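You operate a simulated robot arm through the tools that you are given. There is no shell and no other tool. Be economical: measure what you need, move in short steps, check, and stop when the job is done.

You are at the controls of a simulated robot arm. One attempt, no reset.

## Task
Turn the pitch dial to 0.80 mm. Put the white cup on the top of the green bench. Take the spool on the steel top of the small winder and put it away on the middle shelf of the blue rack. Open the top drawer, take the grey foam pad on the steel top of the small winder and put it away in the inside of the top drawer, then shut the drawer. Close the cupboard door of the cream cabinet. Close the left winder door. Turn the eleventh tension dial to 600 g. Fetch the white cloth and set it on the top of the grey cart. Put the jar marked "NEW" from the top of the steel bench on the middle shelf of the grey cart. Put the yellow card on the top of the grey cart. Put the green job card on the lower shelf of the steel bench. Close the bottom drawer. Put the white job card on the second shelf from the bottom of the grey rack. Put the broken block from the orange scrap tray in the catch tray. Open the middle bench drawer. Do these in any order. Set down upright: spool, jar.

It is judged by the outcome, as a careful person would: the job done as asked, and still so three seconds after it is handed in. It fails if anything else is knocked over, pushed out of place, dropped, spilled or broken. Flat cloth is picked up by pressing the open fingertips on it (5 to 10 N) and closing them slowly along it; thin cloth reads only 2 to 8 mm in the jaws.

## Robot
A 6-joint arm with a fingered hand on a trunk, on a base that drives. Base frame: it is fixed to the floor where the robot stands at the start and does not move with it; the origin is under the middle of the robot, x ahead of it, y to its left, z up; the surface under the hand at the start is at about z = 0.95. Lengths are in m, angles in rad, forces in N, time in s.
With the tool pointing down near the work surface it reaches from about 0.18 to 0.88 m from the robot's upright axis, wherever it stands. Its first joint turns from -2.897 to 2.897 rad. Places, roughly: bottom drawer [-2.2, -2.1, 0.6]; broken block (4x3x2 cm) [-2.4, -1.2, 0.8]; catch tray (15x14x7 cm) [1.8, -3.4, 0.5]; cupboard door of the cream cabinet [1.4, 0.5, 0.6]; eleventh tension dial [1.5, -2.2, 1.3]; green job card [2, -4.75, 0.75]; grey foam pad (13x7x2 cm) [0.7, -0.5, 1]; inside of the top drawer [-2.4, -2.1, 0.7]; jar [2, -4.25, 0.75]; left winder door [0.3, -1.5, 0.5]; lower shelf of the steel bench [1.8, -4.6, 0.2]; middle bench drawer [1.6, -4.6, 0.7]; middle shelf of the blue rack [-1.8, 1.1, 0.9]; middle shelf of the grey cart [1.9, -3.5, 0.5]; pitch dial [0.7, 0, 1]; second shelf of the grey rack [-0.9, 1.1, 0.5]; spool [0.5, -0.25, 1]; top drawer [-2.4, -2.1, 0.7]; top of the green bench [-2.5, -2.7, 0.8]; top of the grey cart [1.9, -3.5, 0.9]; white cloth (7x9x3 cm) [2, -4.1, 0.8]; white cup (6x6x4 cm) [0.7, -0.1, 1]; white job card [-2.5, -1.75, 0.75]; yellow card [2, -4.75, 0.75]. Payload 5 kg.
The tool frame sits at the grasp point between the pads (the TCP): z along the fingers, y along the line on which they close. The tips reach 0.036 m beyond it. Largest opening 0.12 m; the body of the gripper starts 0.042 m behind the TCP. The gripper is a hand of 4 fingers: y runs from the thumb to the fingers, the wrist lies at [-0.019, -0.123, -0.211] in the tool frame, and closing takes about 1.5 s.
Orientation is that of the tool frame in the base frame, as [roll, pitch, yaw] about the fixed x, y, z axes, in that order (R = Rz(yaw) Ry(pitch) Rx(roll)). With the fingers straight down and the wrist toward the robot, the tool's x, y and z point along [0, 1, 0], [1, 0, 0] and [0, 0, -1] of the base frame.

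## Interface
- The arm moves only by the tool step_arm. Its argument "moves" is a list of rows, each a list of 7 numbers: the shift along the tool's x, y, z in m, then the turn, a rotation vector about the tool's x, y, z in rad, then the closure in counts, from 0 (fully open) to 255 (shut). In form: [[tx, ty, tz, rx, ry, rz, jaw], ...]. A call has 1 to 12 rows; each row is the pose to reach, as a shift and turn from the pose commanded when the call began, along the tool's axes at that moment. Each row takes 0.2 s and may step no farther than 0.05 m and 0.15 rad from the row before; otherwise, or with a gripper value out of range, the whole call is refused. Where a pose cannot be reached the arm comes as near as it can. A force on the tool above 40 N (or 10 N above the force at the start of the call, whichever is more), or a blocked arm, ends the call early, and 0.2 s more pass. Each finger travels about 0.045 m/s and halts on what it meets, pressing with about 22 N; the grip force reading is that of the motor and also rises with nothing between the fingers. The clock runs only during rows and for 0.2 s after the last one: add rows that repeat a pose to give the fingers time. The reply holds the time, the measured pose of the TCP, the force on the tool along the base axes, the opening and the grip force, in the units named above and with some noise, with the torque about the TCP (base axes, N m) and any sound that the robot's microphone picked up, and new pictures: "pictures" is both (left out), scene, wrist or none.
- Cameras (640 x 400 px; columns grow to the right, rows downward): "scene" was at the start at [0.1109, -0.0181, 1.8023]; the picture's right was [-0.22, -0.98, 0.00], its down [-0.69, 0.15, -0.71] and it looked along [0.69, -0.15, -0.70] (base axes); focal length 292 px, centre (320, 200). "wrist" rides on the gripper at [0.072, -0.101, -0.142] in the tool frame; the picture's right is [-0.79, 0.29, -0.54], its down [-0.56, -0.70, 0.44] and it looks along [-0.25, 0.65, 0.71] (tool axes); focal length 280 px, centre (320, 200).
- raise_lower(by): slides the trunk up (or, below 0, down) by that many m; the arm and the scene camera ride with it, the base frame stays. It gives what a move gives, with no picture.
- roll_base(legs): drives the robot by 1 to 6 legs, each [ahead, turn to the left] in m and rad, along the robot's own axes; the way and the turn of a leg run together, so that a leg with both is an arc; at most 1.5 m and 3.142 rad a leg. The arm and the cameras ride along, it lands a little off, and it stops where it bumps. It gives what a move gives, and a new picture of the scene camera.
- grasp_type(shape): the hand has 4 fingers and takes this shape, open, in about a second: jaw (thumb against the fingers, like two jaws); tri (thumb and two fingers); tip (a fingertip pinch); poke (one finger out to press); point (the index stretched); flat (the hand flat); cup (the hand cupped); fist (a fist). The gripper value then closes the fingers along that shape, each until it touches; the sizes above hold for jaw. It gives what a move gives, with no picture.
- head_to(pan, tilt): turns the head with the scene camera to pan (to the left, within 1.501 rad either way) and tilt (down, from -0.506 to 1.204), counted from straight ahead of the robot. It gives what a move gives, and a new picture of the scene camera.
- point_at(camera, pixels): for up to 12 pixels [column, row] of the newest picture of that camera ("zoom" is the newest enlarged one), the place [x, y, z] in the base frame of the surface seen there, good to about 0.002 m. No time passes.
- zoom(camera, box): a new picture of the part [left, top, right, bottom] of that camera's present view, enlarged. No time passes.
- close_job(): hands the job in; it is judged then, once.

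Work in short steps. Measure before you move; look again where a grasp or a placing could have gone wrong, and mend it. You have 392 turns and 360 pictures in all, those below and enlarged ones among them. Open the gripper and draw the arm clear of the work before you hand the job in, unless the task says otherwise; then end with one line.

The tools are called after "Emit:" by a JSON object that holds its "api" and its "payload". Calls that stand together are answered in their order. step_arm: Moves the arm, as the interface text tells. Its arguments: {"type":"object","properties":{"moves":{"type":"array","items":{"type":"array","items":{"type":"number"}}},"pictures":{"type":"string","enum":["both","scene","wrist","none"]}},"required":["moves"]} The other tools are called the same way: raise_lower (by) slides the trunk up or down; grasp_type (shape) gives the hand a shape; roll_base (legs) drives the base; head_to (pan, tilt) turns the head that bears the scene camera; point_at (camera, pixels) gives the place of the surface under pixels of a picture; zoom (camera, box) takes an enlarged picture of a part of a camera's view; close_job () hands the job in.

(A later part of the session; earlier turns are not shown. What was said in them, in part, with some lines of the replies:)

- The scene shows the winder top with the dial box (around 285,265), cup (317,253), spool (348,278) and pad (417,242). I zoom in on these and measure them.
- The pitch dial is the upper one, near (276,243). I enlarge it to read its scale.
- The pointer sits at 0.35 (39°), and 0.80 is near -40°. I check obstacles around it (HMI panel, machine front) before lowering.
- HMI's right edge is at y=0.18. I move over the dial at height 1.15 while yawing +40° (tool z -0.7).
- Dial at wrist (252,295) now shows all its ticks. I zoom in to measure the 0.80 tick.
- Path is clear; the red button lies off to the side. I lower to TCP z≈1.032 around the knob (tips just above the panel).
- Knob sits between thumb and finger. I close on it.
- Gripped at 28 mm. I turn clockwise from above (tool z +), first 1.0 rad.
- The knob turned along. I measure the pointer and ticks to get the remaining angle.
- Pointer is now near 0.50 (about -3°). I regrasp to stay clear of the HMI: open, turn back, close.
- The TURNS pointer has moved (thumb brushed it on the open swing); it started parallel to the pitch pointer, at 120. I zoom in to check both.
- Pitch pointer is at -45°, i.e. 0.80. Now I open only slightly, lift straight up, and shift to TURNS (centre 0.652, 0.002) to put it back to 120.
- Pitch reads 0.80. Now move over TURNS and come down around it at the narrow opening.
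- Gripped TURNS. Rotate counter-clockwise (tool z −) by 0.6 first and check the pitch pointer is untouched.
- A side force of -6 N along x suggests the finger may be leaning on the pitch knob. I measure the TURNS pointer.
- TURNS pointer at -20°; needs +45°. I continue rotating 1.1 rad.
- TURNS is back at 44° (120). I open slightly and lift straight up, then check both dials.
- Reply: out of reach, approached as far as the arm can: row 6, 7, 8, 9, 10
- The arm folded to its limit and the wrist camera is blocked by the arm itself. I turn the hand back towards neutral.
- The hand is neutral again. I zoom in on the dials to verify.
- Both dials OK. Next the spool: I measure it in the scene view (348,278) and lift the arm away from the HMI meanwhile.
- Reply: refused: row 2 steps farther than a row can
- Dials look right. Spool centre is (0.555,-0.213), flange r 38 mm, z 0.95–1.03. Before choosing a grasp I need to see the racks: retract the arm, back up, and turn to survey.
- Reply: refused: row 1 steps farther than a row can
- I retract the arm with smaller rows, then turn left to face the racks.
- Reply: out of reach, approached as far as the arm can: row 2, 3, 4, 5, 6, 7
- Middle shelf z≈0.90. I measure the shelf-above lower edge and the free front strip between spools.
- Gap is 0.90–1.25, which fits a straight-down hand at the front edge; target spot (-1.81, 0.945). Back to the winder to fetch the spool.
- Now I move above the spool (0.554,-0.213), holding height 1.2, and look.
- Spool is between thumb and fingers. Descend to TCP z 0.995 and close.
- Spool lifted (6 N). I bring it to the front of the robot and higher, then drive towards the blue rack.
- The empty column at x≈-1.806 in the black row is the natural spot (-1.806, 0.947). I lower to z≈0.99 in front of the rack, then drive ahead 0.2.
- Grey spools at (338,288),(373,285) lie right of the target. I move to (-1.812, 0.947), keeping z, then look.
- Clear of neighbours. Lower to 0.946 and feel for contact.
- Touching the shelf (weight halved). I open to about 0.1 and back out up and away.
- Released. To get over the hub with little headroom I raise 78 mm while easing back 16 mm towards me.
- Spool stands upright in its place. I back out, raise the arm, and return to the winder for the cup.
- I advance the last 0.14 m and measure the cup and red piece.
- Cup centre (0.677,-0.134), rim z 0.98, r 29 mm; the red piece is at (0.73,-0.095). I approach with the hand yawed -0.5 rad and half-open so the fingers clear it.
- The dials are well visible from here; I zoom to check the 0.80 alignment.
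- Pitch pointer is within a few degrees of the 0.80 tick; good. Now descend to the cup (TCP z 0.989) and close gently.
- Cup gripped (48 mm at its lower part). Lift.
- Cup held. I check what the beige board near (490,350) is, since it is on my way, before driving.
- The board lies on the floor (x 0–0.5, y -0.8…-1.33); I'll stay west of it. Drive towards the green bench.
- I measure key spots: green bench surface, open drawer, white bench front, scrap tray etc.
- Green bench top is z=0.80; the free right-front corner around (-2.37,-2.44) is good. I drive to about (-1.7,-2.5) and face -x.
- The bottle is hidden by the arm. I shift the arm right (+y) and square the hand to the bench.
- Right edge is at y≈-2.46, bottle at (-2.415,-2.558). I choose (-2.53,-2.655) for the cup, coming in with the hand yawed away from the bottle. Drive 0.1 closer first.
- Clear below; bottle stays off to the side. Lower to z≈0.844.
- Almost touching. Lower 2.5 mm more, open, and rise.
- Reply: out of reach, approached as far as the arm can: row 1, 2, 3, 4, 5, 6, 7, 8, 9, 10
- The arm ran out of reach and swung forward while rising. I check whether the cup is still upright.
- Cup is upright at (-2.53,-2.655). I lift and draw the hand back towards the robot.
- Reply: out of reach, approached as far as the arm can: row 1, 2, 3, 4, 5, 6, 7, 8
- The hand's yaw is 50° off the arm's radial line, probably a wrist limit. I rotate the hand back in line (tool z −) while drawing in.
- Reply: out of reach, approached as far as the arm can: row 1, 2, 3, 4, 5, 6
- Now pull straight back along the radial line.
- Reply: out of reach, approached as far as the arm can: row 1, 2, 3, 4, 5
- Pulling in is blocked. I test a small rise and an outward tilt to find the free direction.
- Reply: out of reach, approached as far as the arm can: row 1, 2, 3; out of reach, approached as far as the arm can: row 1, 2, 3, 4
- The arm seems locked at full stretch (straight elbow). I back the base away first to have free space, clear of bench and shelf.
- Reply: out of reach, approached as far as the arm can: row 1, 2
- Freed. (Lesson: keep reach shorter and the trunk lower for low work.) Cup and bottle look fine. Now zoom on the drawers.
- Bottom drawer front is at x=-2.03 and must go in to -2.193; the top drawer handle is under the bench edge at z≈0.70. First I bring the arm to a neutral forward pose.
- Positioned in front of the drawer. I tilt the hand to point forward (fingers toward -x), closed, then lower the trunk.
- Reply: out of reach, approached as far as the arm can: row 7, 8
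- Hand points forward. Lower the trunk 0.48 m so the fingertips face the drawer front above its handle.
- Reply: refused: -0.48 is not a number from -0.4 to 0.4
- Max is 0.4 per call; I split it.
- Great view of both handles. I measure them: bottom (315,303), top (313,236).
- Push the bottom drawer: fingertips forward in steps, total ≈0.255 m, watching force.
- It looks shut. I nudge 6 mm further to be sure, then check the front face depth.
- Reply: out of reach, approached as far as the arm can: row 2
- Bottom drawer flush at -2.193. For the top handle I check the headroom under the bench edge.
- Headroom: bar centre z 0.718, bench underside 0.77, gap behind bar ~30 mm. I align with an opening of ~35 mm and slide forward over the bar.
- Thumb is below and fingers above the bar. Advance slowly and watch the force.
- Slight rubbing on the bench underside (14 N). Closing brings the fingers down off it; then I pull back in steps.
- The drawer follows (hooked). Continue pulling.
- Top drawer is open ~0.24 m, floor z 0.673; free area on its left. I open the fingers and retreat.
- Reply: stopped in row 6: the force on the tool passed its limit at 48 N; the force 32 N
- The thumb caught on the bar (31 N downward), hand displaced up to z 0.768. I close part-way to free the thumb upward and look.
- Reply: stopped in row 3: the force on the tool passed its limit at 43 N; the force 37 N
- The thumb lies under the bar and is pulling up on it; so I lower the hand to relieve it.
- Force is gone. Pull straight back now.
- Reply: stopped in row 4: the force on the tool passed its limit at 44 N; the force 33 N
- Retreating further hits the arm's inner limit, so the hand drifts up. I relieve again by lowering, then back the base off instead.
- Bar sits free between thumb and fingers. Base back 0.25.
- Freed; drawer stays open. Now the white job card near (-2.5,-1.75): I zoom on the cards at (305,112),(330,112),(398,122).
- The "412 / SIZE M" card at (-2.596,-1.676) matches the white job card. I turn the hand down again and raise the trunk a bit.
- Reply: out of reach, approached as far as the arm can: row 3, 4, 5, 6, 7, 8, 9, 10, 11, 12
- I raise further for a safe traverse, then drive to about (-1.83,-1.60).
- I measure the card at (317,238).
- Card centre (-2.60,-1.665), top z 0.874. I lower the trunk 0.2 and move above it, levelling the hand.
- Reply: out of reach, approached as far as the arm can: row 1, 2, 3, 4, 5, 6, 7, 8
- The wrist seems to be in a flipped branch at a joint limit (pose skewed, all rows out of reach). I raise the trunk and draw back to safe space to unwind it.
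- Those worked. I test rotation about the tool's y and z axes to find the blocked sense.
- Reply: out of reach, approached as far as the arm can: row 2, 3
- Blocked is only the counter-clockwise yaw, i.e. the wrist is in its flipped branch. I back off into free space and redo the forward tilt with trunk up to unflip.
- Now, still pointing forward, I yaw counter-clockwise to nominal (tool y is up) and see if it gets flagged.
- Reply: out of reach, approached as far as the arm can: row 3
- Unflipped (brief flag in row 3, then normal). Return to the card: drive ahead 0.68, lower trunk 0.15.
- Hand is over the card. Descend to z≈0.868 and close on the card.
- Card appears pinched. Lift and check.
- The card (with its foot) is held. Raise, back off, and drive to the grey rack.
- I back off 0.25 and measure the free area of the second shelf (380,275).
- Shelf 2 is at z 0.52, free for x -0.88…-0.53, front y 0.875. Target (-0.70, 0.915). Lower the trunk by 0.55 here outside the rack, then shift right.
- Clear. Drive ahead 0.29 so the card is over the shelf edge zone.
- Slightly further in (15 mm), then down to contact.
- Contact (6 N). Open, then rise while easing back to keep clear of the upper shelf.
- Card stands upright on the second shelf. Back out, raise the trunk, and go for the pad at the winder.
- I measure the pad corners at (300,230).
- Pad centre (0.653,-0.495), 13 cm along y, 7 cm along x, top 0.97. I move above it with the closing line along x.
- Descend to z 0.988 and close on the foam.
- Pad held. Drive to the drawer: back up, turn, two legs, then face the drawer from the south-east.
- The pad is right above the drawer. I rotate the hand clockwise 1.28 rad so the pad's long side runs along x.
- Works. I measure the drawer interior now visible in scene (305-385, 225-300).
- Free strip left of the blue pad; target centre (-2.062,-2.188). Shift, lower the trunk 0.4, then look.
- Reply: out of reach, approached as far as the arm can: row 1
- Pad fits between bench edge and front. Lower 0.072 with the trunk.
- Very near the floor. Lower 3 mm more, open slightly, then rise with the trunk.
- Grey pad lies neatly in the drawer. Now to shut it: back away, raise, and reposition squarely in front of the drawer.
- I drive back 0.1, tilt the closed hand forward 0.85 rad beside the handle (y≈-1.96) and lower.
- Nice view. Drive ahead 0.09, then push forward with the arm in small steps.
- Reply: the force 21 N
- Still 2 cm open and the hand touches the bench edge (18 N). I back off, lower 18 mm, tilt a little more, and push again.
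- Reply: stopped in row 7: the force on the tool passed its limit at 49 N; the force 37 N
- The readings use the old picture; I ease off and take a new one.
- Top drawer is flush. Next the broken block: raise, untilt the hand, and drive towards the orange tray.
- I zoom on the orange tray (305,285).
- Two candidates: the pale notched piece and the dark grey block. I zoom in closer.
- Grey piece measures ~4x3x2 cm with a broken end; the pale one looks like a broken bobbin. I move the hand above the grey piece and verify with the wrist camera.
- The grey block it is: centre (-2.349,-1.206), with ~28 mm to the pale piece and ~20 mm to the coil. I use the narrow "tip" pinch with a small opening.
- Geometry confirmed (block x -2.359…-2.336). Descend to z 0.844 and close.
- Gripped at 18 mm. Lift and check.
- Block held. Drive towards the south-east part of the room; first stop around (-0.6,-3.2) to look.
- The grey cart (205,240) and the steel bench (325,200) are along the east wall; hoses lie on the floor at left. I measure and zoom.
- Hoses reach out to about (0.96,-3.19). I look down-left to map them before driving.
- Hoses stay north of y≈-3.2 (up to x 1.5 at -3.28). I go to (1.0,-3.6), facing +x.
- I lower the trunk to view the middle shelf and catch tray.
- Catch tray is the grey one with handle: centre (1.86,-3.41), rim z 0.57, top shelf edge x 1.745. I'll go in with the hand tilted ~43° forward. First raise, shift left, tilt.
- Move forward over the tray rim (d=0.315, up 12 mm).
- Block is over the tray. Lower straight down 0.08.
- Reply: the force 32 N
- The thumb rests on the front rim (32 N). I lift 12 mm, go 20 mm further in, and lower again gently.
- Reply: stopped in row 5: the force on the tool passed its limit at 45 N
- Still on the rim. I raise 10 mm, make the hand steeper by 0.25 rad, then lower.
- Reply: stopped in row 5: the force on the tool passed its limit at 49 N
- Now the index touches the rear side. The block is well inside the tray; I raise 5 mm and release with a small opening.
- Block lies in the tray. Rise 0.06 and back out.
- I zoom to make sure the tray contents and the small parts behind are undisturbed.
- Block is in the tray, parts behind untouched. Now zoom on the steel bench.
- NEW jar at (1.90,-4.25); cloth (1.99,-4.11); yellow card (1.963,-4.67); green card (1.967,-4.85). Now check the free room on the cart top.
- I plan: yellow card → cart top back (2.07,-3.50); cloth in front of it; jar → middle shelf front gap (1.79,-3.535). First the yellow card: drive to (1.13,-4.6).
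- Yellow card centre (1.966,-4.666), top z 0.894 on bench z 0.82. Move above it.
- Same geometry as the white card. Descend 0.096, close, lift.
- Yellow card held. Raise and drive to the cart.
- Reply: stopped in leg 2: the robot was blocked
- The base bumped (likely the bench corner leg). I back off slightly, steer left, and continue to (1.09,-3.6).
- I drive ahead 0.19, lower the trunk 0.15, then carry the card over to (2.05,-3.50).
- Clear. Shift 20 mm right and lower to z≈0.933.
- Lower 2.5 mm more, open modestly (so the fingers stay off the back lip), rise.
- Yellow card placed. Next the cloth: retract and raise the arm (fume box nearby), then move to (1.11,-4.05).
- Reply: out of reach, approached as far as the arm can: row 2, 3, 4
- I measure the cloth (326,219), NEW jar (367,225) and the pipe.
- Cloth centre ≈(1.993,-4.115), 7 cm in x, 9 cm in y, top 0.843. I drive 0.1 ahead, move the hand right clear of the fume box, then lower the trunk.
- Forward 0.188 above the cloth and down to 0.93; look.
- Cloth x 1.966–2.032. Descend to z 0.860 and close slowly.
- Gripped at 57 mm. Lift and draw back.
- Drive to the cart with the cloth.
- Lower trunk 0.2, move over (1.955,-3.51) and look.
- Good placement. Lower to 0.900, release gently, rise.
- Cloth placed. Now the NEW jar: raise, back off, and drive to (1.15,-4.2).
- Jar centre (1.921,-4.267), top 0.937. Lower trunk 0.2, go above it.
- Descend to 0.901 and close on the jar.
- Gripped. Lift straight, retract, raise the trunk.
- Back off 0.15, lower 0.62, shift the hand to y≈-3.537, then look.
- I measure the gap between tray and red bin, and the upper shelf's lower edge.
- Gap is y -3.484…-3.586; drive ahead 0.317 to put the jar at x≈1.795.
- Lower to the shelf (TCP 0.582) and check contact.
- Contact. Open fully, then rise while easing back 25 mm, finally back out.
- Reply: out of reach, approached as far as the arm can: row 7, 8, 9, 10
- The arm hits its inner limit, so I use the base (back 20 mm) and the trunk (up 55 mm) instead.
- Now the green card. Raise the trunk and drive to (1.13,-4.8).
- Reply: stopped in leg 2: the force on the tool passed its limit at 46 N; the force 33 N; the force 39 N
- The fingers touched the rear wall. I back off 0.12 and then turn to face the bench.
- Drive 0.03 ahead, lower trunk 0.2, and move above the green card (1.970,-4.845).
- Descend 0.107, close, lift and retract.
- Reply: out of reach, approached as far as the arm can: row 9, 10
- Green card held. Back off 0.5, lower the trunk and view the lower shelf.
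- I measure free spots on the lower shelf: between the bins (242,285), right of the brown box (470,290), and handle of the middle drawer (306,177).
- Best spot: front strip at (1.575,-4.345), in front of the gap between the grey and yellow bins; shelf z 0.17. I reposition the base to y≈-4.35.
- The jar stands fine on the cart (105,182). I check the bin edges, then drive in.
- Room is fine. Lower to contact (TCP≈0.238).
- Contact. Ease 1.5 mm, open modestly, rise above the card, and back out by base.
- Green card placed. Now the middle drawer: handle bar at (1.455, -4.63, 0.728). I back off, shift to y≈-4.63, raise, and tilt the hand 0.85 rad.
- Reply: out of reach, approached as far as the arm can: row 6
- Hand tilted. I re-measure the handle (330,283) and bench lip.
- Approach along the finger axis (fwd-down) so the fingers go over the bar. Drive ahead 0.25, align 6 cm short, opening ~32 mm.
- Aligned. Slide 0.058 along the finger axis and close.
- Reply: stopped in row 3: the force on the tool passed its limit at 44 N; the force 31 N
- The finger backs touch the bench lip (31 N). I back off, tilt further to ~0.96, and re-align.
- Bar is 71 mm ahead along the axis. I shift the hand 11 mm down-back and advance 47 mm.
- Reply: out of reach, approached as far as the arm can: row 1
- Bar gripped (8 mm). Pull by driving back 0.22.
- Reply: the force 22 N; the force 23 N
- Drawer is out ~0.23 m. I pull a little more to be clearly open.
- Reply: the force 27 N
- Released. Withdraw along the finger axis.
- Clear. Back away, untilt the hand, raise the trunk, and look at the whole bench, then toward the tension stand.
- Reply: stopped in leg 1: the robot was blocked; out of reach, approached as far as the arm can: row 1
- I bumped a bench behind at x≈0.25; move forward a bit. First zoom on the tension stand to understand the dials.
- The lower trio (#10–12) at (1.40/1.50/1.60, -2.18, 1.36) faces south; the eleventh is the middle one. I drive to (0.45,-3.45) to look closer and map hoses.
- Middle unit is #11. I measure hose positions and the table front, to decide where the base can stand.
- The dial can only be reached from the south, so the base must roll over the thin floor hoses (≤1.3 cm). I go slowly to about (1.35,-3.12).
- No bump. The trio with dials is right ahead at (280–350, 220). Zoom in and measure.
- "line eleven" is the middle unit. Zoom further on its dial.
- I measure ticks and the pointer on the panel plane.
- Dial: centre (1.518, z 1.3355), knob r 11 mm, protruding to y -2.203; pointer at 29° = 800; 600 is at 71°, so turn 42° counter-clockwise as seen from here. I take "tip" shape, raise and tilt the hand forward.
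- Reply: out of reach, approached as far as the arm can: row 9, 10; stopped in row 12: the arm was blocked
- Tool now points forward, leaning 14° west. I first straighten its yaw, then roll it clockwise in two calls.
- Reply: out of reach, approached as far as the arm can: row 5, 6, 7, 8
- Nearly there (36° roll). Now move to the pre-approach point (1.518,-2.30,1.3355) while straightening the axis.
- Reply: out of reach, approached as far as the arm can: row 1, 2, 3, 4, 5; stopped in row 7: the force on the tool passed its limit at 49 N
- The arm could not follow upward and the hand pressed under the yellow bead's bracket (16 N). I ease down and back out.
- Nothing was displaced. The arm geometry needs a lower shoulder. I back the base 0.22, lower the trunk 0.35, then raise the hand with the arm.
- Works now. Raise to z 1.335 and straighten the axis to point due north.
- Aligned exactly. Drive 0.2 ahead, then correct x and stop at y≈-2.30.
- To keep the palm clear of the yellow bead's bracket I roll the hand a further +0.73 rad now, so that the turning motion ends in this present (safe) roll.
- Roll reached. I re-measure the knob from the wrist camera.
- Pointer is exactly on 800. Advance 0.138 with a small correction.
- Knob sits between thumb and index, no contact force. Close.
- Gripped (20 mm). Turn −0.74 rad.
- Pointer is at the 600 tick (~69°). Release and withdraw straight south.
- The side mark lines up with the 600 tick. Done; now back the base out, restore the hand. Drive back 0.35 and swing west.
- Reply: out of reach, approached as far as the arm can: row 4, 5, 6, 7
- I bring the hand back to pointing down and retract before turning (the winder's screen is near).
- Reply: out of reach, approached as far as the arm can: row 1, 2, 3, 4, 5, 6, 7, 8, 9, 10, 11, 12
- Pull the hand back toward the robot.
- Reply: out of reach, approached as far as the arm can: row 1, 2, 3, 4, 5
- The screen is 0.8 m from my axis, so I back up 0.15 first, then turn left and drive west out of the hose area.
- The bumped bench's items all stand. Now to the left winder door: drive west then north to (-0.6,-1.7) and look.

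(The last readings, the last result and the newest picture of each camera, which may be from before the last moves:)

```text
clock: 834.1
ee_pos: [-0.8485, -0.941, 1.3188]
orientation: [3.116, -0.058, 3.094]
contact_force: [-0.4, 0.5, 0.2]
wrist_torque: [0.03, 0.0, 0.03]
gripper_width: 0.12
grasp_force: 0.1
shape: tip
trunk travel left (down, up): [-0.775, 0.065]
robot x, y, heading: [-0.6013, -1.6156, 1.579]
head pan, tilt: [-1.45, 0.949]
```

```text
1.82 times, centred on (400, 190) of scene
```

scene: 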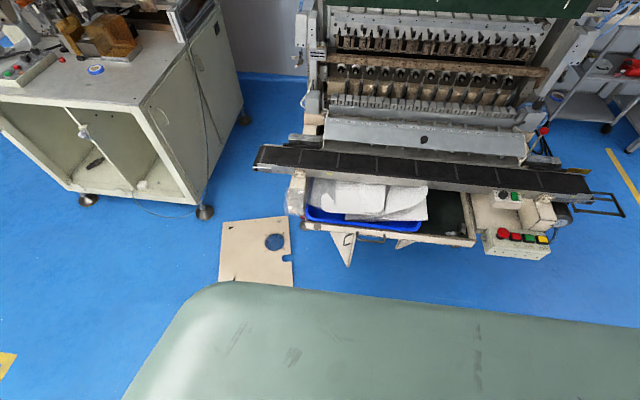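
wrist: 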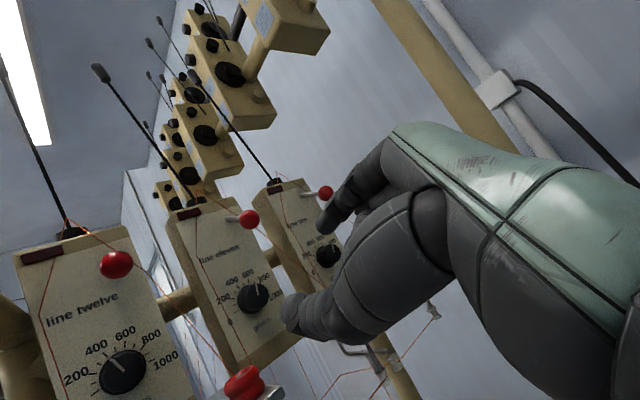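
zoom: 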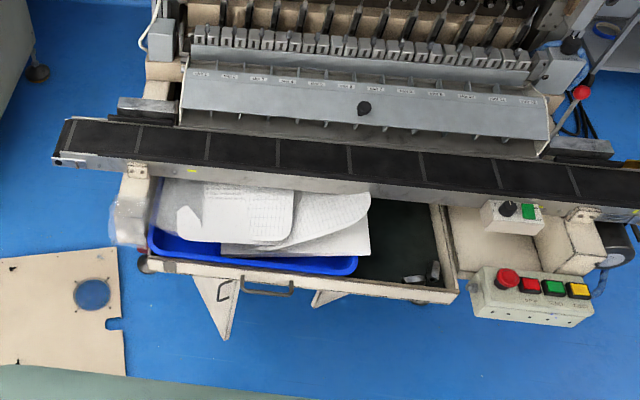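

Two cream flaps under the drawer are seen edge-on: the doors. I face east and lower the trunk to see the door.

Emit:
{"api": "roll_base", "payload": {"legs": [[-0.0, -1.58]]}}

Emit:
{"api": "raise_lower", "payload": {"by": -0.4}}

Emit:
{"api": "head_to", "payload": {"pan": 0.0, "tilt": 0.6}}

```text
clock: 839.0
ee_pos: [0.075, -1.3727, 1.3189]
orientation: [3.118, -0.058, 1.516]
contact_force: [-0.2, 1.9, -0.2]
wrist_torque: [-0.01, 0.0, 0.0]
gripper_width: 0.12
grasp_force: 0.2
shape: tip
trunk travel left (down, up): [-0.775, 0.065]
robot x, y, heading: [-0.6005, -1.6163, 0.001]
head pan, tilt: [-1.45, 0.949]
```

scene: 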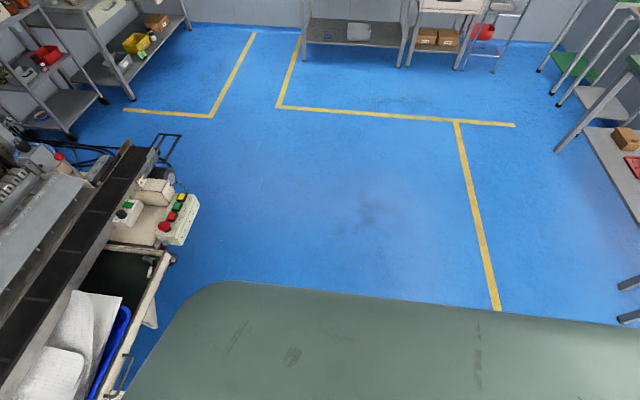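

```text
clock: 842.9
ee_pos: [0.0736, -1.3728, 0.9255]
orientation: [3.105, -0.063, 1.521]
contact_force: [-7.9, 4.1, 30.9]
wrist_torque: [-0.01, -2.05, 0.25]
gripper_width: 0.1199
grasp_force: 0.1
shape: tip
trunk travel left (down, up): [-0.375, 0.465]
robot x, y, heading: [-0.6012, -1.6146, -0.0]
head pan, tilt: [-1.45, 0.949]
```

```text
clock: 844.5
ee_pos: [0.072, -1.3736, 0.9254]
orientation: [3.106, -0.06, 1.517]
contact_force: [-11.3, 6.8, 35.3]
wrist_torque: [-0.01, -2.3, 0.41]
gripper_width: 0.1202
grasp_force: 0.0
shape: tip
trunk travel left (down, up): [-0.375, 0.465]
robot x, y, heading: [-0.6028, -1.6155, 0.001]
head pan, tilt: [0.0, 0.6]
```

scene: 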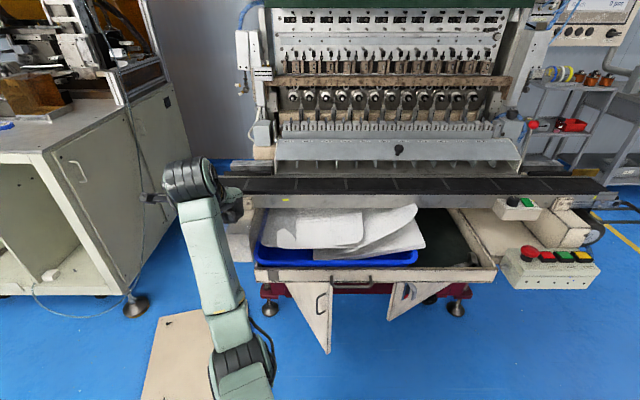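

The fingers pressed on the belt end (35 N). I raise immediately and back off.

Emit:
{"api": "raise_lower", "payload": {"by": 0.12}}

Emit:
{"api": "roll_base", "payload": {"legs": [[-0.4, 0]]}}

Emit:
{"api": "zoom", "payload": {"camera": "scene", "box": [200, 150, 480, 340]}}

```text
clock: 846.0
ee_pos: [0.0771, -1.374, 1.0398]
orientation: [3.118, -0.057, 1.516]
contact_force: [0.3, 0.2, -0.2]
wrist_torque: [0.02, 0.0, 0.01]
gripper_width: 0.1203
grasp_force: 0.0
shape: tip
trunk travel left (down, up): [-0.495, 0.345]
robot x, y, heading: [-0.601, -1.6156, -0.004]
head pan, tilt: [0.0, 0.6]
```

```text
clock: 848.6
ee_pos: [-0.3182, -1.3709, 1.0393]
orientation: [3.119, -0.058, 1.521]
contact_force: [0.0, -0.4, 0.2]
wrist_torque: [-0.01, -0.03, -0.03]
gripper_width: 0.1202
grasp_force: 0.1
shape: tip
trunk travel left (down, up): [-0.495, 0.345]
robot x, y, heading: [-0.9906, -1.6156, 0.005]
head pan, tilt: [0.0, 0.6]
```

scene: 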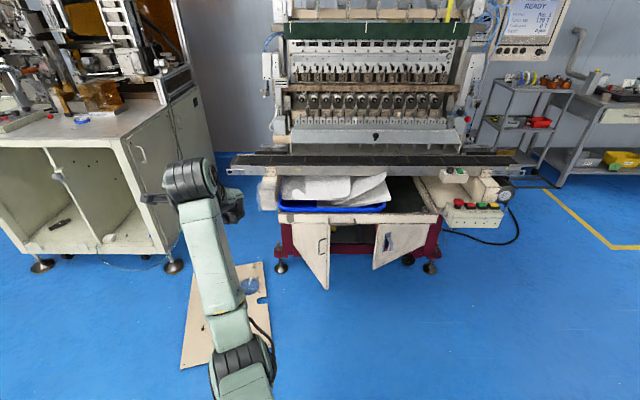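

```text
2.11 times, centred on (340, 245) of scene
```

zoom: 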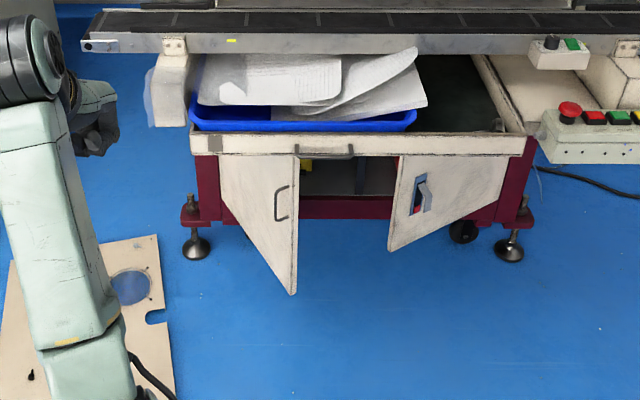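

Left door is hinged on its left (north) side and stands ajar, free edge towards me. I measure it.

Emit:
{"api": "point_at", "payload": {"camera": "zoom", "pixels": [[225, 165], [228, 215], [290, 165], [292, 280], [270, 230], [282, 203], [345, 180], [400, 230], [500, 170], [210, 170], [305, 230], [250, 200]]}}

```text
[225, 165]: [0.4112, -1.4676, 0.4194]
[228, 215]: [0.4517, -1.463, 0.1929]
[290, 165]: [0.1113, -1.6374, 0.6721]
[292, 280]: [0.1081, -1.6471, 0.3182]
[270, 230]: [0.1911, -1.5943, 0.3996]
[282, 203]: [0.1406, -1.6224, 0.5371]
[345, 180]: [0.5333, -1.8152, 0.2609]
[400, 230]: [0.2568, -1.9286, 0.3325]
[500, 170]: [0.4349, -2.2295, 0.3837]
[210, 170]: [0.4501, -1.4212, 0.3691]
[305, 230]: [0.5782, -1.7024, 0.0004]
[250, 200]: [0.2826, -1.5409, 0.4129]
```

Door: hinge (0.45,-1.45), free edge (0.108,-1.645), ~60° open; push its outer face along a line towards (0.43,-1.76). I first re-centre the arm with a closed hand.

Emit:
{"api": "grasp_type", "payload": {"shape": "jaw"}}

Emit:
{"api": "step_arm", "payload": {"moves": [[-0.04, -0.015, 0, 0.005, -0.01, 0, 100], [-0.08, -0.03, 0, 0.01, -0.02, 0, 200], [-0.12, -0.05, 0, 0.015, -0.03, 0, 255], [-0.16, -0.07, 0, 0.02, -0.04, 0, 255], [-0.2, -0.09, 0, 0.022, -0.05, 0, 255], [-0.245, -0.1, 0, 0.022, -0.058, 0, 255]], "pictures": "none"}}

```text
clock: 849.5
ee_pos: [-0.3191, -1.3706, 1.0392]
orientation: [3.118, -0.058, 1.523]
contact_force: [0.1, 0.2, -0.7]
wrist_torque: [-0.02, 0.0, 0.0]
gripper_width: 0.1199
grasp_force: 0.1
shape: jaw
trunk travel left (down, up): [-0.495, 0.345]
robot x, y, heading: [-0.9935, -1.6141, 0.003]
head pan, tilt: [0.0, 0.6]
```

```text
clock: 850.9
ee_pos: [-0.3983, -1.5195, 0.9408]
orientation: [3.108, 0.046, 1.47]
contact_force: [0.5, -0.9, 0.2]
wrist_torque: [0.01, 0.01, 0.0]
gripper_width: 0.0
grasp_force: 0.1
shape: jaw
out of reach, approached as far as the arm can: row 1, 2, 3, 4, 5, 6
trunk travel left (down, up): [-0.495, 0.345]
robot x, y, heading: [-0.9947, -1.6111, 0.006]
head pan, tilt: [0.0, 0.6]
```

The wrist is in its flipped branch, which suits a forward-pointing hand. I tilt forward now.

Emit:
{"api": "step_arm", "payload": {"moves": [[0, 0, 0, -0.14, 0, 0, 255], [0, 0, 0, -0.28, 0, 0, 255], [0, 0, 0, -0.42, 0, 0, 255], [0, 0, 0, -0.56, 0, 0, 255], [0, 0, 0, -0.7, 0, 0, 255], [0, 0, 0, -0.84, 0, 0, 255], [0, 0, 0, -0.98, 0, 0, 255], [0, 0, 0, -1.12, 0, 0, 255], [0, 0, 0, -1.26, 0, 0, 255], [0, 0, 0, -1.4, 0, 0, 255], [0, 0, 0, -1.52, 0, 0, 255]], "pictures": "scene"}}

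```text
clock: 853.3
ee_pos: [-0.3887, -1.5389, 0.9215]
orientation: [1.663, -0.115, 1.483]
contact_force: [-2.1, 3.5, 3.0]
wrist_torque: [-0.09, 0.15, -0.24]
gripper_width: 0.0001
grasp_force: 22.0
shape: jaw
trunk travel left (down, up): [-0.495, 0.345]
robot x, y, heading: [-0.9941, -1.6159, 0.004]
head pan, tilt: [0.0, 0.6]
```

scene: 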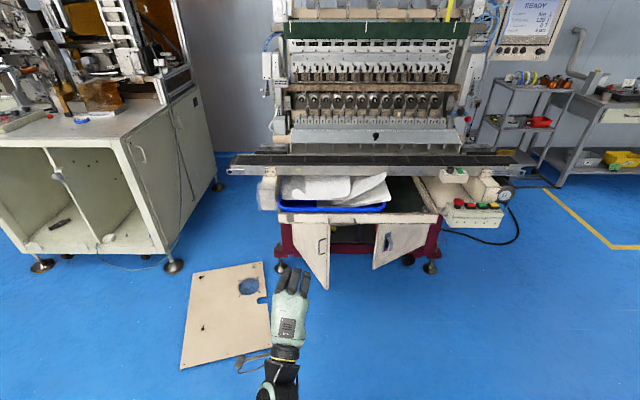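

Lower the hand to z≈0.45 here in the open, then drive round to (-0.45,-1.25), heading -0.53.

Emit:
{"api": "raise_lower", "payload": {"by": -0.4}}

Emit:
{"api": "raise_lower", "payload": {"by": -0.075}}

Emit:
{"api": "roll_base", "payload": {"legs": [[0, 0.6], [0.64, 0], [0, -1.0]]}}

Emit:
{"api": "head_to", "payload": {"pan": 0.0, "tilt": 0.55}}

```text
clock: 857.1
ee_pos: [-0.395, -1.5232, 0.5363]
orientation: [1.589, 0.046, 1.474]
contact_force: [0.9, -0.3, 0.1]
wrist_torque: [0.0, 0.02, -0.01]
gripper_width: 0.0
grasp_force: 22.2
shape: jaw
trunk travel left (down, up): [-0.095, 0.745]
robot x, y, heading: [-0.9921, -1.6152, 0.006]
head pan, tilt: [0.0, 0.6]
```

```text
clock: 858.3
ee_pos: [-0.396, -1.5224, 0.4615]
orientation: [1.589, 0.046, 1.47]
contact_force: [0.1, 0.6, 0.2]
wrist_torque: [-0.01, -0.02, -0.02]
gripper_width: 0.0
grasp_force: 22.0
shape: jaw
trunk travel left (down, up): [-0.02, 0.82]
robot x, y, heading: [-0.994, -1.6151, 0.005]
head pan, tilt: [0.0, 0.6]
```

```text
clock: 867.0
ee_pos: [0.1229, -1.3864, 0.4613]
orientation: [1.589, 0.045, 1.09]
contact_force: [-0.3, -0.2, -0.6]
wrist_torque: [-0.02, 0.0, 0.02]
gripper_width: 0.0001
grasp_force: 22.2
shape: jaw
trunk travel left (down, up): [-0.02, 0.82]
robot x, y, heading: [-0.4685, -1.2512, -0.38]
head pan, tilt: [0.0, 0.6]
```

scene: 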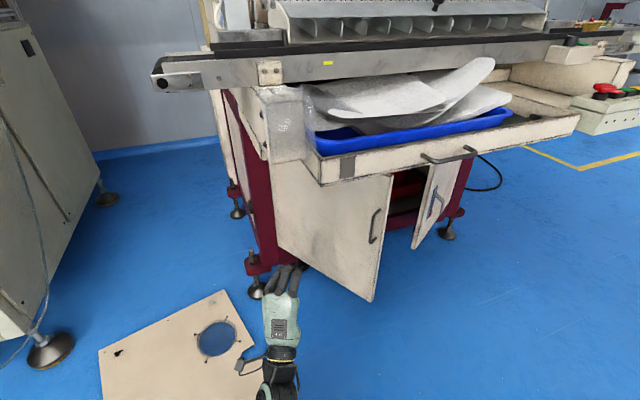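

```text
clock: 867.7
ee_pos: [0.123, -1.3866, 0.4605]
orientation: [1.588, 0.045, 1.088]
contact_force: [-0.7, -0.2, 0.6]
wrist_torque: [0.0, 0.01, -0.02]
gripper_width: 0.0
grasp_force: 22.6
shape: jaw
trunk travel left (down, up): [-0.02, 0.82]
robot x, y, heading: [-0.4695, -1.2499, -0.375]
head pan, tilt: [0.0, 0.55]
```

scene: 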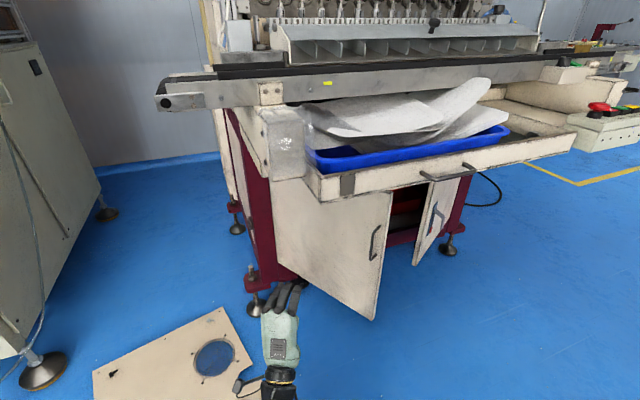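

Turn right 0.15, drive 0.1 forward (contact begins), then push with the arm.

Emit:
{"api": "roll_base", "payload": {"legs": [[0, -0.15], [0.1, 0]]}}

```text
clock: 869.6
ee_pos: [0.1808, -1.5263, 0.4614]
orientation: [1.589, 0.046, 0.932]
contact_force: [-0.7, -0.1, -0.3]
wrist_torque: [-0.03, 0.0, -0.01]
gripper_width: 0.0
grasp_force: 22.2
shape: jaw
trunk travel left (down, up): [-0.02, 0.82]
robot x, y, heading: [-0.3783, -1.3017, -0.532]
head pan, tilt: [0.0, 0.55]
```

scene: 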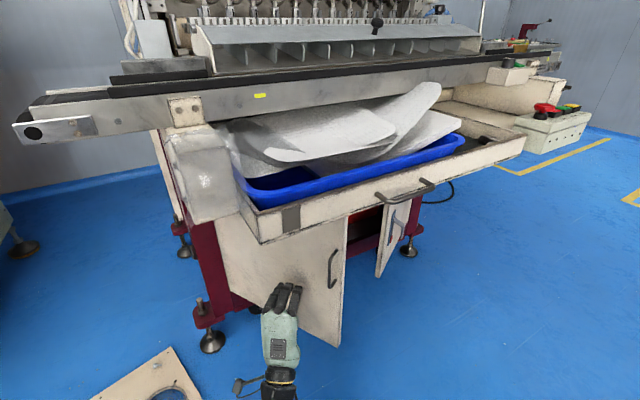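

Hand is 3 cm from the door face. Push with the arm along (0.22,-0.21).

Emit:
{"api": "step_arm", "payload": {"moves": [[-0.004, 0, 0.04, 0, 0, 0, 255], [-0.009, 0, 0.08, 0, 0, 0, 255], [-0.013, 0, 0.12, 0, 0, 0, 255], [-0.018, 0, 0.16, 0, 0, 0, 255], [-0.022, 0, 0.2, 0, 0, 0, 255], [-0.026, 0, 0.24, 0, 0, 0, 255], [-0.03, 0, 0.27, 0, 0, 0, 255], [-0.033, 0, 0.295, 0, 0, 0, 255]], "pictures": "scene"}}

```text
clock: 871.4
ee_pos: [0.3973, -1.7282, 0.4572]
orientation: [1.59, 0.046, 0.933]
contact_force: [-0.3, -0.7, 0.2]
wrist_torque: [0.02, 0.01, -0.03]
gripper_width: 0.0
grasp_force: 22.6
shape: jaw
trunk travel left (down, up): [-0.02, 0.82]
robot x, y, heading: [-0.3784, -1.2991, -0.532]
head pan, tilt: [0.0, 0.55]
```

scene: 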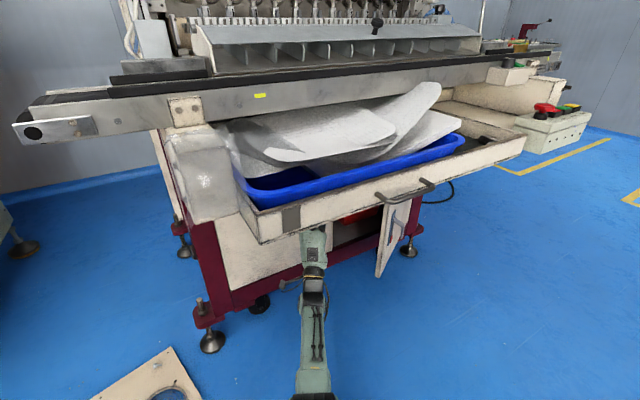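

The door swung nearly shut. I measure its plane.

Emit:
{"api": "point_at", "payload": {"camera": "scene", "pixels": [[240, 255], [270, 265], [290, 250], [345, 235], [350, 238], [225, 290]]}}

Emit:
{"api": "zoom", "payload": {"camera": "scene", "box": [200, 190, 430, 320]}}

```text
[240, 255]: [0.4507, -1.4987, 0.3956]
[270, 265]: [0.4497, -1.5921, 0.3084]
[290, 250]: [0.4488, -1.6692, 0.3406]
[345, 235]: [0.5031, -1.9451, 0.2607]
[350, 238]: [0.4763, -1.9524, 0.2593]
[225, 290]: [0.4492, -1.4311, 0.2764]
```

```text
2.78 times, centred on (315, 255) of scene
```

zoom: 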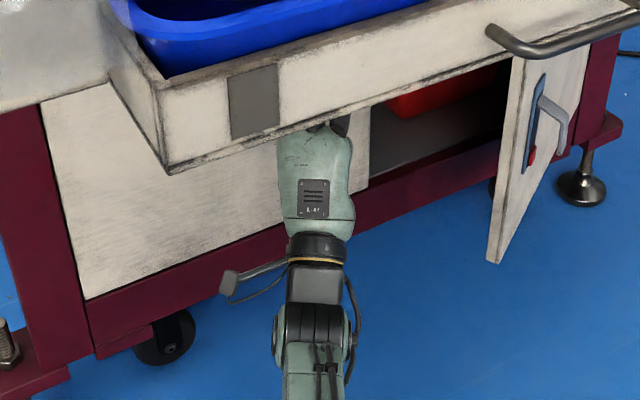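

Flush with the frame (x≈0.449). One small extra nudge, then withdraw.

Emit:
{"api": "step_arm", "payload": {"moves": [[0, 0, 0.006, 0, 0, 0, 255], [0, 0, 0.01, 0, 0, 0, 255], [0, 0, -0.02, 0, 0, 0, 255], [0.005, 0, -0.06, 0, 0, 0, 255], [0.01, 0, -0.1, 0, 0, 0, 255], [0.015, 0, -0.14, 0, 0, 0, 255], [0.02, 0, -0.18, 0, 0, 0, 255], [0.025, 0, -0.22, 0, 0, 0, 255], [0.03, 0, -0.26, 0, 0, 0, 255]], "pictures": "scene"}}

Emit:
{"api": "point_at", "payload": {"camera": "scene", "pixels": [[240, 255], [290, 250], [325, 245], [340, 235]]}}

```text
clock: 873.4
ee_pos: [0.2079, -1.5484, 0.4603]
orientation: [1.59, 0.047, 0.934]
contact_force: [1.2, 0.6, 0.7]
wrist_torque: [-0.04, 0.0, -0.01]
gripper_width: 0.0001
grasp_force: 21.7
shape: jaw
trunk travel left (down, up): [-0.02, 0.82]
robot x, y, heading: [-0.3818, -1.2998, -0.532]
head pan, tilt: [0.0, 0.55]
```

scene: 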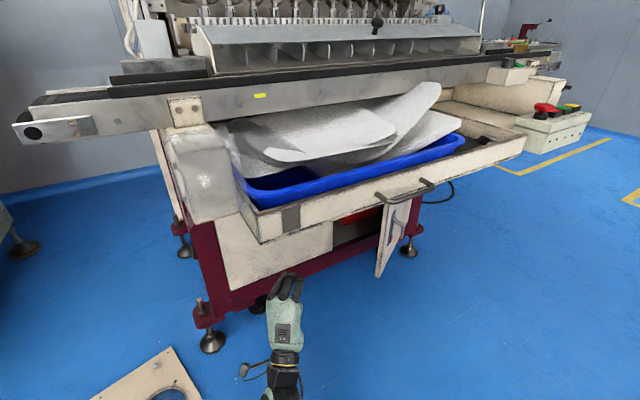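

```text
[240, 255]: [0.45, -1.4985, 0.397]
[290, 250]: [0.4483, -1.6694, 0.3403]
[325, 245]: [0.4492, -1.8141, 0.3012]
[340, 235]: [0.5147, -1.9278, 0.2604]
```

Left winder door is shut. Last: the cream cabinet's cupboard door. I raise the trunk, back off, and drive around the north side of the small winder.

Emit:
{"api": "raise_lower", "payload": {"by": 0.4}}

Emit:
{"api": "roll_base", "payload": {"legs": [[-0.45, 0], [0, 1.75], [1.0, 0], [1.1, 0]]}}

Emit:
{"api": "head_to", "payload": {"pan": -1.2, "tilt": 0.4}}

```text
clock: 875.8
ee_pos: [0.2068, -1.5492, 0.7107]
orientation: [1.613, 0.053, 0.937]
contact_force: [-2.5, 0.9, -8.0]
wrist_torque: [-0.13, -0.32, -0.06]
gripper_width: 0.0
grasp_force: 21.9
shape: jaw
trunk travel left (down, up): [-0.282, 0.558]
robot x, y, heading: [-0.3767, -1.3, -0.534]
head pan, tilt: [0.0, 0.55]
stopped: the force on the tool passed its limit at 63 N (the readings are from after the stop); the commanded pose is now the measured one
```

```text
clock: 894.9
ee_pos: [0.1433, 1.5266, 0.7117]
orientation: [1.608, 0.05, 2.671]
contact_force: [0.8, 0.0, 1.1]
wrist_torque: [-0.01, 0.02, -0.04]
gripper_width: 0.0
grasp_force: 22.4
shape: jaw
trunk travel left (down, up): [-0.282, 0.558]
robot x, y, heading: [-0.0095, 0.9023, 1.199]
head pan, tilt: [0.0, 0.55]
```

scene: 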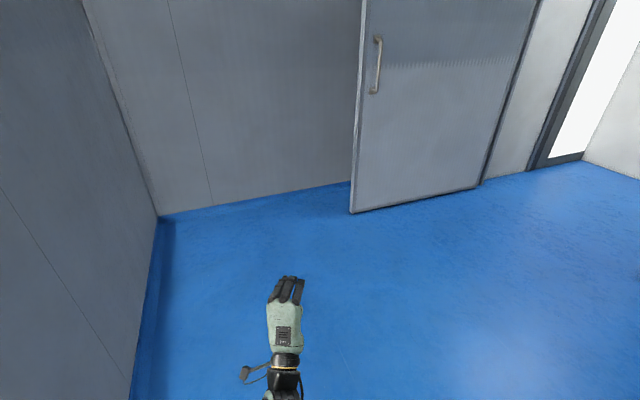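

```text
clock: 896.2
ee_pos: [0.1419, 1.5258, 0.7112]
orientation: [1.609, 0.051, 2.668]
contact_force: [-0.3, 0.1, 0.2]
wrist_torque: [-0.04, 0.0, -0.01]
gripper_width: 0.0
grasp_force: 21.9
shape: jaw
trunk travel left (down, up): [-0.282, 0.558]
robot x, y, heading: [-0.0046, 0.9058, 1.199]
head pan, tilt: [-1.201, 0.4]
```

scene: 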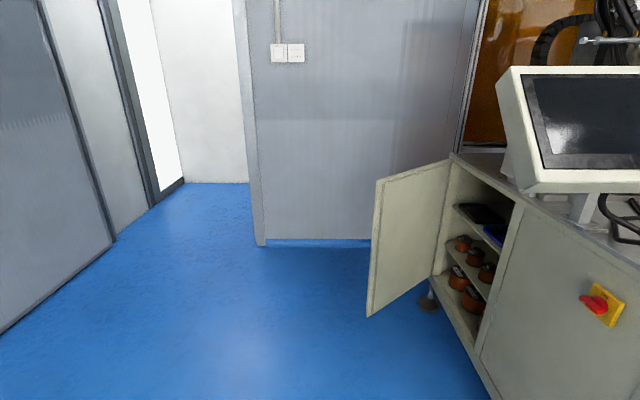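

(The hand touched the drawer tray's underside while rising; I'll check there afterwards.) The cream cabinet's door is open in front of me at (405,240). Measure it.

Emit:
{"api": "point_at", "payload": {"camera": "scene", "pixels": [[380, 190], [372, 305], [445, 170], [425, 270], [405, 240], [455, 200], [520, 215], [485, 360], [490, 260], [560, 300], [600, 305], [510, 130]]}}

Emit:
{"api": "zoom", "payload": {"camera": "scene", "box": [350, 130, 640, 350]}}

```text
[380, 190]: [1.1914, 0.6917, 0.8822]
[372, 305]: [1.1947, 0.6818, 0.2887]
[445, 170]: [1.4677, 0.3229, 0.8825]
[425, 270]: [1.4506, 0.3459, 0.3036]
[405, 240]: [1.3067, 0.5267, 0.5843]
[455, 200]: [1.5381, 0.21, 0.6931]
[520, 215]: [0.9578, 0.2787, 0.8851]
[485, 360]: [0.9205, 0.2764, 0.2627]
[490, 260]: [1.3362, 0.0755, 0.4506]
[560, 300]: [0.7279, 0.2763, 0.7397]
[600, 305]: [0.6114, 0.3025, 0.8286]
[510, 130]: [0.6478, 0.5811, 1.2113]
```

```text
1.82 times, centred on (495, 240) of scene
```

zoom: 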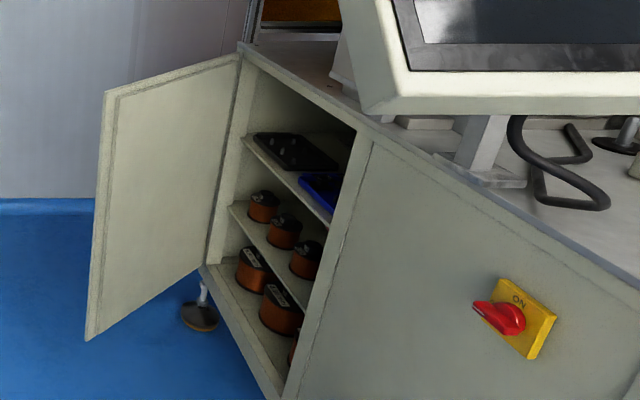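

I need to push its outer face from the north, moving south. I check free floor north of it.

Emit:
{"api": "point_at", "payload": {"camera": "scene", "pixels": [[300, 300], [350, 150], [262, 245], [200, 220], [150, 300], [350, 243], [115, 240]]}}

```text
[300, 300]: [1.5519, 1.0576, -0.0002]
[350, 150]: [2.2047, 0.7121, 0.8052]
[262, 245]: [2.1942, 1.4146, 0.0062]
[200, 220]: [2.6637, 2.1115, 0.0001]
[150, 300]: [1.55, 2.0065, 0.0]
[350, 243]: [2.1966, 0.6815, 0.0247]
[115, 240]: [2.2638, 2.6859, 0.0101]
```

Floor is free. Drive to (1.15,1.5), turn to face south, hand at z 0.71.

Emit:
{"api": "roll_base", "payload": {"legs": [[0, -0.724], [1.3, 0], [0, -2.046]]}}

Emit:
{"api": "head_to", "payload": {"pan": 0.0, "tilt": 0.6}}

```text
clock: 911.4
ee_pos: [1.2305, 0.8906, 0.7116]
orientation: [1.609, 0.051, -0.068]
contact_force: [-0.1, 0.1, -0.4]
wrist_torque: [-0.02, -0.02, 0.05]
gripper_width: 0.0
grasp_force: 22.1
shape: jaw
trunk travel left (down, up): [-0.282, 0.558]
robot x, y, heading: [1.1241, 1.5234, -1.537]
head pan, tilt: [-1.201, 0.4]
```

scene: 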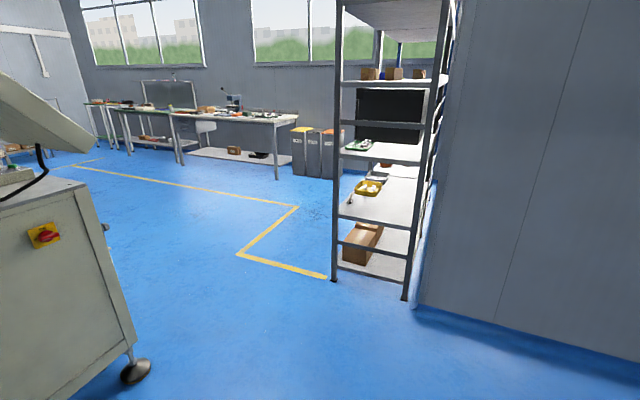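

```text
clock: 912.8
ee_pos: [1.231, 0.8904, 0.7122]
orientation: [1.609, 0.051, -0.065]
contact_force: [-0.3, 0.4, -0.7]
wrist_torque: [-0.01, 0.01, 0.01]
gripper_width: 0.0
grasp_force: 21.9
shape: jaw
trunk travel left (down, up): [-0.282, 0.558]
robot x, y, heading: [1.1246, 1.5206, -1.537]
head pan, tilt: [0.0, 0.6]
```

scene: 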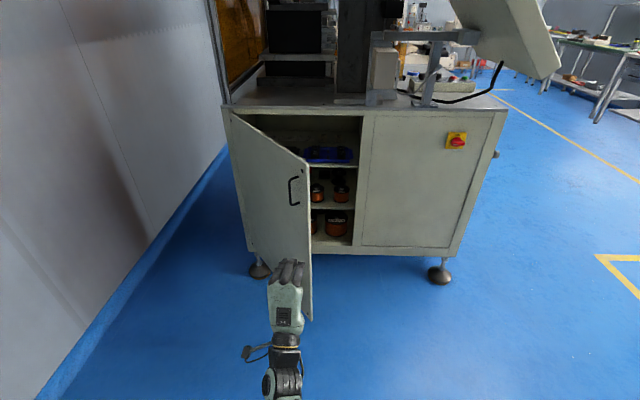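

Hand is aligned on the door near its free edge. Push by driving forward in two stages.

Emit:
{"api": "roll_base", "payload": {"legs": [[0.3, 0]]}}

Emit:
{"api": "roll_base", "payload": {"legs": [[0.22, 0]]}}

```text
clock: 915.0
ee_pos: [1.2456, 0.5934, 0.7113]
orientation: [1.61, 0.052, -0.06]
contact_force: [0.1, 0.1, -0.7]
wrist_torque: [-0.05, 0.01, -0.06]
gripper_width: 0.0001
grasp_force: 22.0
shape: jaw
trunk travel left (down, up): [-0.282, 0.558]
robot x, y, heading: [1.1361, 1.2222, -1.528]
head pan, tilt: [0.0, 0.6]
```

scene: 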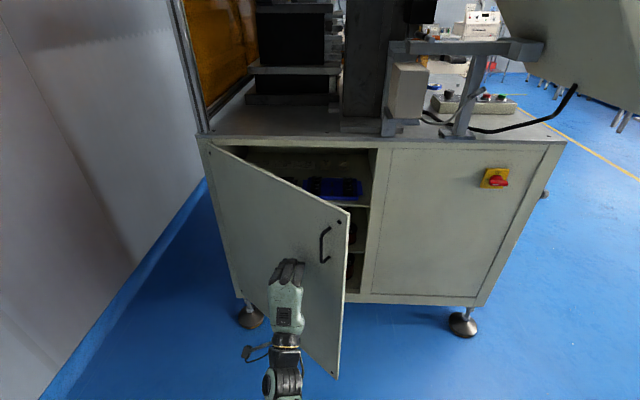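

```text
clock: 916.8
ee_pos: [1.254, 0.3715, 0.7113]
orientation: [1.61, 0.052, -0.063]
contact_force: [-0.5, -0.6, 0.1]
wrist_torque: [-0.01, 0.0, -0.02]
gripper_width: 0.0
grasp_force: 22.3
shape: jaw
trunk travel left (down, up): [-0.282, 0.558]
robot x, y, heading: [1.1434, 1.0002, -1.529]
head pan, tilt: [0.0, 0.6]
```

scene: 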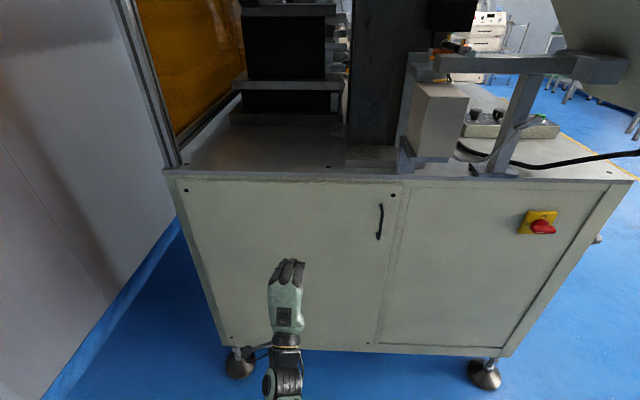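

The door looks shut. Check flushness.

Emit:
{"api": "point_at", "payload": {"camera": "scene", "pixels": [[370, 280], [410, 280], [370, 215], [415, 215], [220, 240], [500, 260]]}}

```text
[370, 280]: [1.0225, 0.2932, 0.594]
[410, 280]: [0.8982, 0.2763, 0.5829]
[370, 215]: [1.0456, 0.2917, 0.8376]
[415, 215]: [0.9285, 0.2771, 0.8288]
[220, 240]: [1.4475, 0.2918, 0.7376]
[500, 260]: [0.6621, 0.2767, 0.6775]
```

Door face is parallel (0.292–0.293 over its width): shut. A gentle nudge to be sure, then withdraw.

Emit:
{"api": "step_arm", "payload": {"moves": [[0, 0, 0.02, 0, 0, 0, 255], [0, 0, 0.035, 0, 0, 0, 255], [0, 0, 0.042, 0, 0, 0, 255], [0, 0, 0.046, 0, 0, 0, 255]], "pictures": "none"}}

Emit:
{"api": "roll_base", "payload": {"legs": [[-0.5, 0]]}}

Emit:
{"api": "point_at", "payload": {"camera": "scene", "pixels": [[300, 200], [250, 200], [340, 200]]}}

```text
clock: 917.8
ee_pos: [1.2521, 0.3303, 0.7118]
orientation: [1.604, 0.05, -0.062]
contact_force: [-0.1, 38.9, 0.9]
wrist_torque: [-0.22, -0.02, 0.43]
gripper_width: 0.0
grasp_force: 22.0
shape: jaw
trunk travel left (down, up): [-0.282, 0.558]
robot x, y, heading: [1.1455, 0.999, -1.531]
head pan, tilt: [0.0, 0.6]
```

```text
clock: 921.0
ee_pos: [1.2334, 0.8259, 0.71]
orientation: [1.609, 0.052, -0.055]
contact_force: [-0.1, 0.2, -0.7]
wrist_torque: [0.03, 0.06, -0.01]
gripper_width: 0.0002
grasp_force: 22.0
shape: jaw
trunk travel left (down, up): [-0.282, 0.558]
robot x, y, heading: [1.1223, 1.499, -1.524]
head pan, tilt: [0.0, 0.6]
```

scene: 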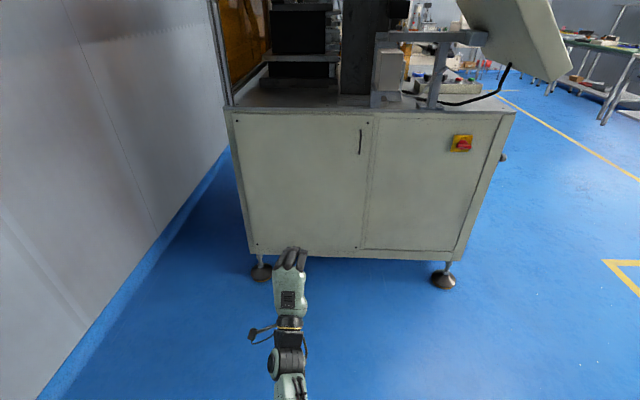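

```text
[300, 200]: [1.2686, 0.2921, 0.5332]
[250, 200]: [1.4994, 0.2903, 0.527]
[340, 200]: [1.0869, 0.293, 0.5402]
```

Cupboard door shut. I go back to check that the big winder's drawer tray was not disturbed.

Emit:
{"api": "roll_base", "payload": {"legs": [[0, -1.18], [1.29, 0], [0, 0.77], [1.2, 0], [0.5, 0]]}}

Emit:
{"api": "head_to", "payload": {"pan": 1.3, "tilt": 0.55}}

```text
clock: 943.2
ee_pos: [-0.8296, -1.3196, 0.7099]
orientation: [1.609, 0.051, -0.454]
contact_force: [0.6, 0.6, 0.3]
wrist_torque: [-0.04, 0.02, -0.01]
gripper_width: 0.0
grasp_force: 22.6
shape: jaw
trunk travel left (down, up): [-0.282, 0.558]
robot x, y, heading: [-0.6705, -0.6608, -1.924]
head pan, tilt: [0.0, 0.6]
```

scene: 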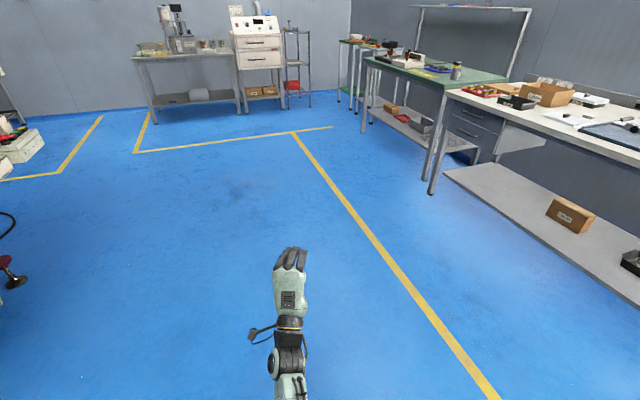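

```text
clock: 944.7
ee_pos: [-0.83, -1.3199, 0.7091]
orientation: [1.609, 0.051, -0.453]
contact_force: [-0.2, -0.1, -0.2]
wrist_torque: [0.01, 0.06, -0.01]
gripper_width: 0.0
grasp_force: 21.6
shape: jaw
trunk travel left (down, up): [-0.282, 0.558]
robot x, y, heading: [-0.6698, -0.6548, -1.919]
head pan, tilt: [1.3, 0.55]
```

scene: 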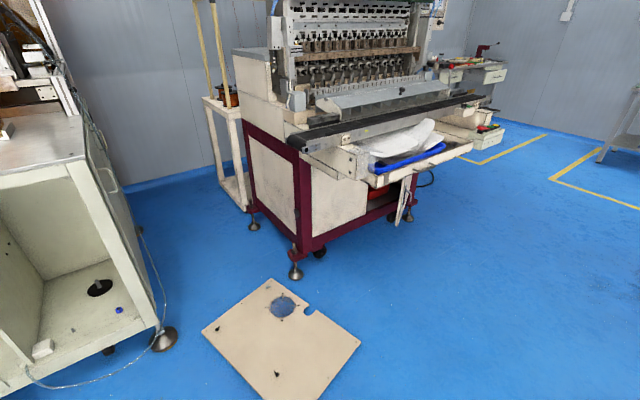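

The tray and paper look unchanged. I verify the floor board is where it was.

Emit:
{"api": "point_at", "payload": {"camera": "scene", "pixels": [[204, 330], [268, 281], [357, 346], [405, 165]]}}

Emit:
{"api": "zoom", "payload": {"camera": "scene", "box": [280, 80, 500, 240]}}

```text
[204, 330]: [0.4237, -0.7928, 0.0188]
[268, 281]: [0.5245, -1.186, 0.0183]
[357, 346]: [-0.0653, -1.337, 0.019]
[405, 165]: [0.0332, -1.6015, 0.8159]
```

```text
2.50 times, centred on (390, 160) of scene
```

zoom: 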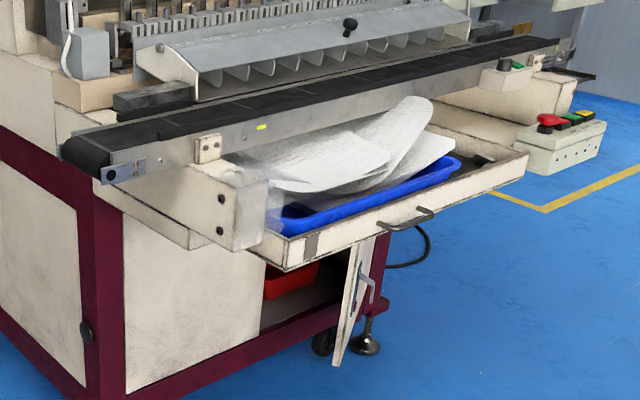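

Everything is in place. I open the hand in free space and hand in.

Emit:
{"api": "step_arm", "payload": {"moves": [[0, 0, 0, 0, 0, 0, 120], [0, 0, 0, 0, 0, 0, 0], [0, 0, 0, 0, 0, 0, 0], [0, 0, 0, 0, 0, 0, 0], [0, 0, 0, 0, 0, 0, 0]], "pictures": "none"}}

Emit:
{"api": "close_job", "payload": {}}

```text
clock: 945.9
ee_pos: [-0.8299, -1.3193, 0.7108]
orientation: [1.61, 0.052, -0.455]
contact_force: [0.2, -0.8, -0.2]
wrist_torque: [0.0, 0.0, -0.01]
gripper_width: 0.0868
grasp_force: 0.1
shape: jaw
trunk travel left (down, up): [-0.282, 0.558]
robot x, y, heading: [-0.6691, -0.6565, -1.919]
head pan, tilt: [1.3, 0.55]
```

```text
The job is handed in.
```

All fifteen jobs are done and handed in; along the way I knocked the TURNS dial and set it back to 120, bumped two benches, rolled over the floor hoses, and touched the big winder, a tension bracket and the rear wall with the hand, with nothing seen out of place afterwards.
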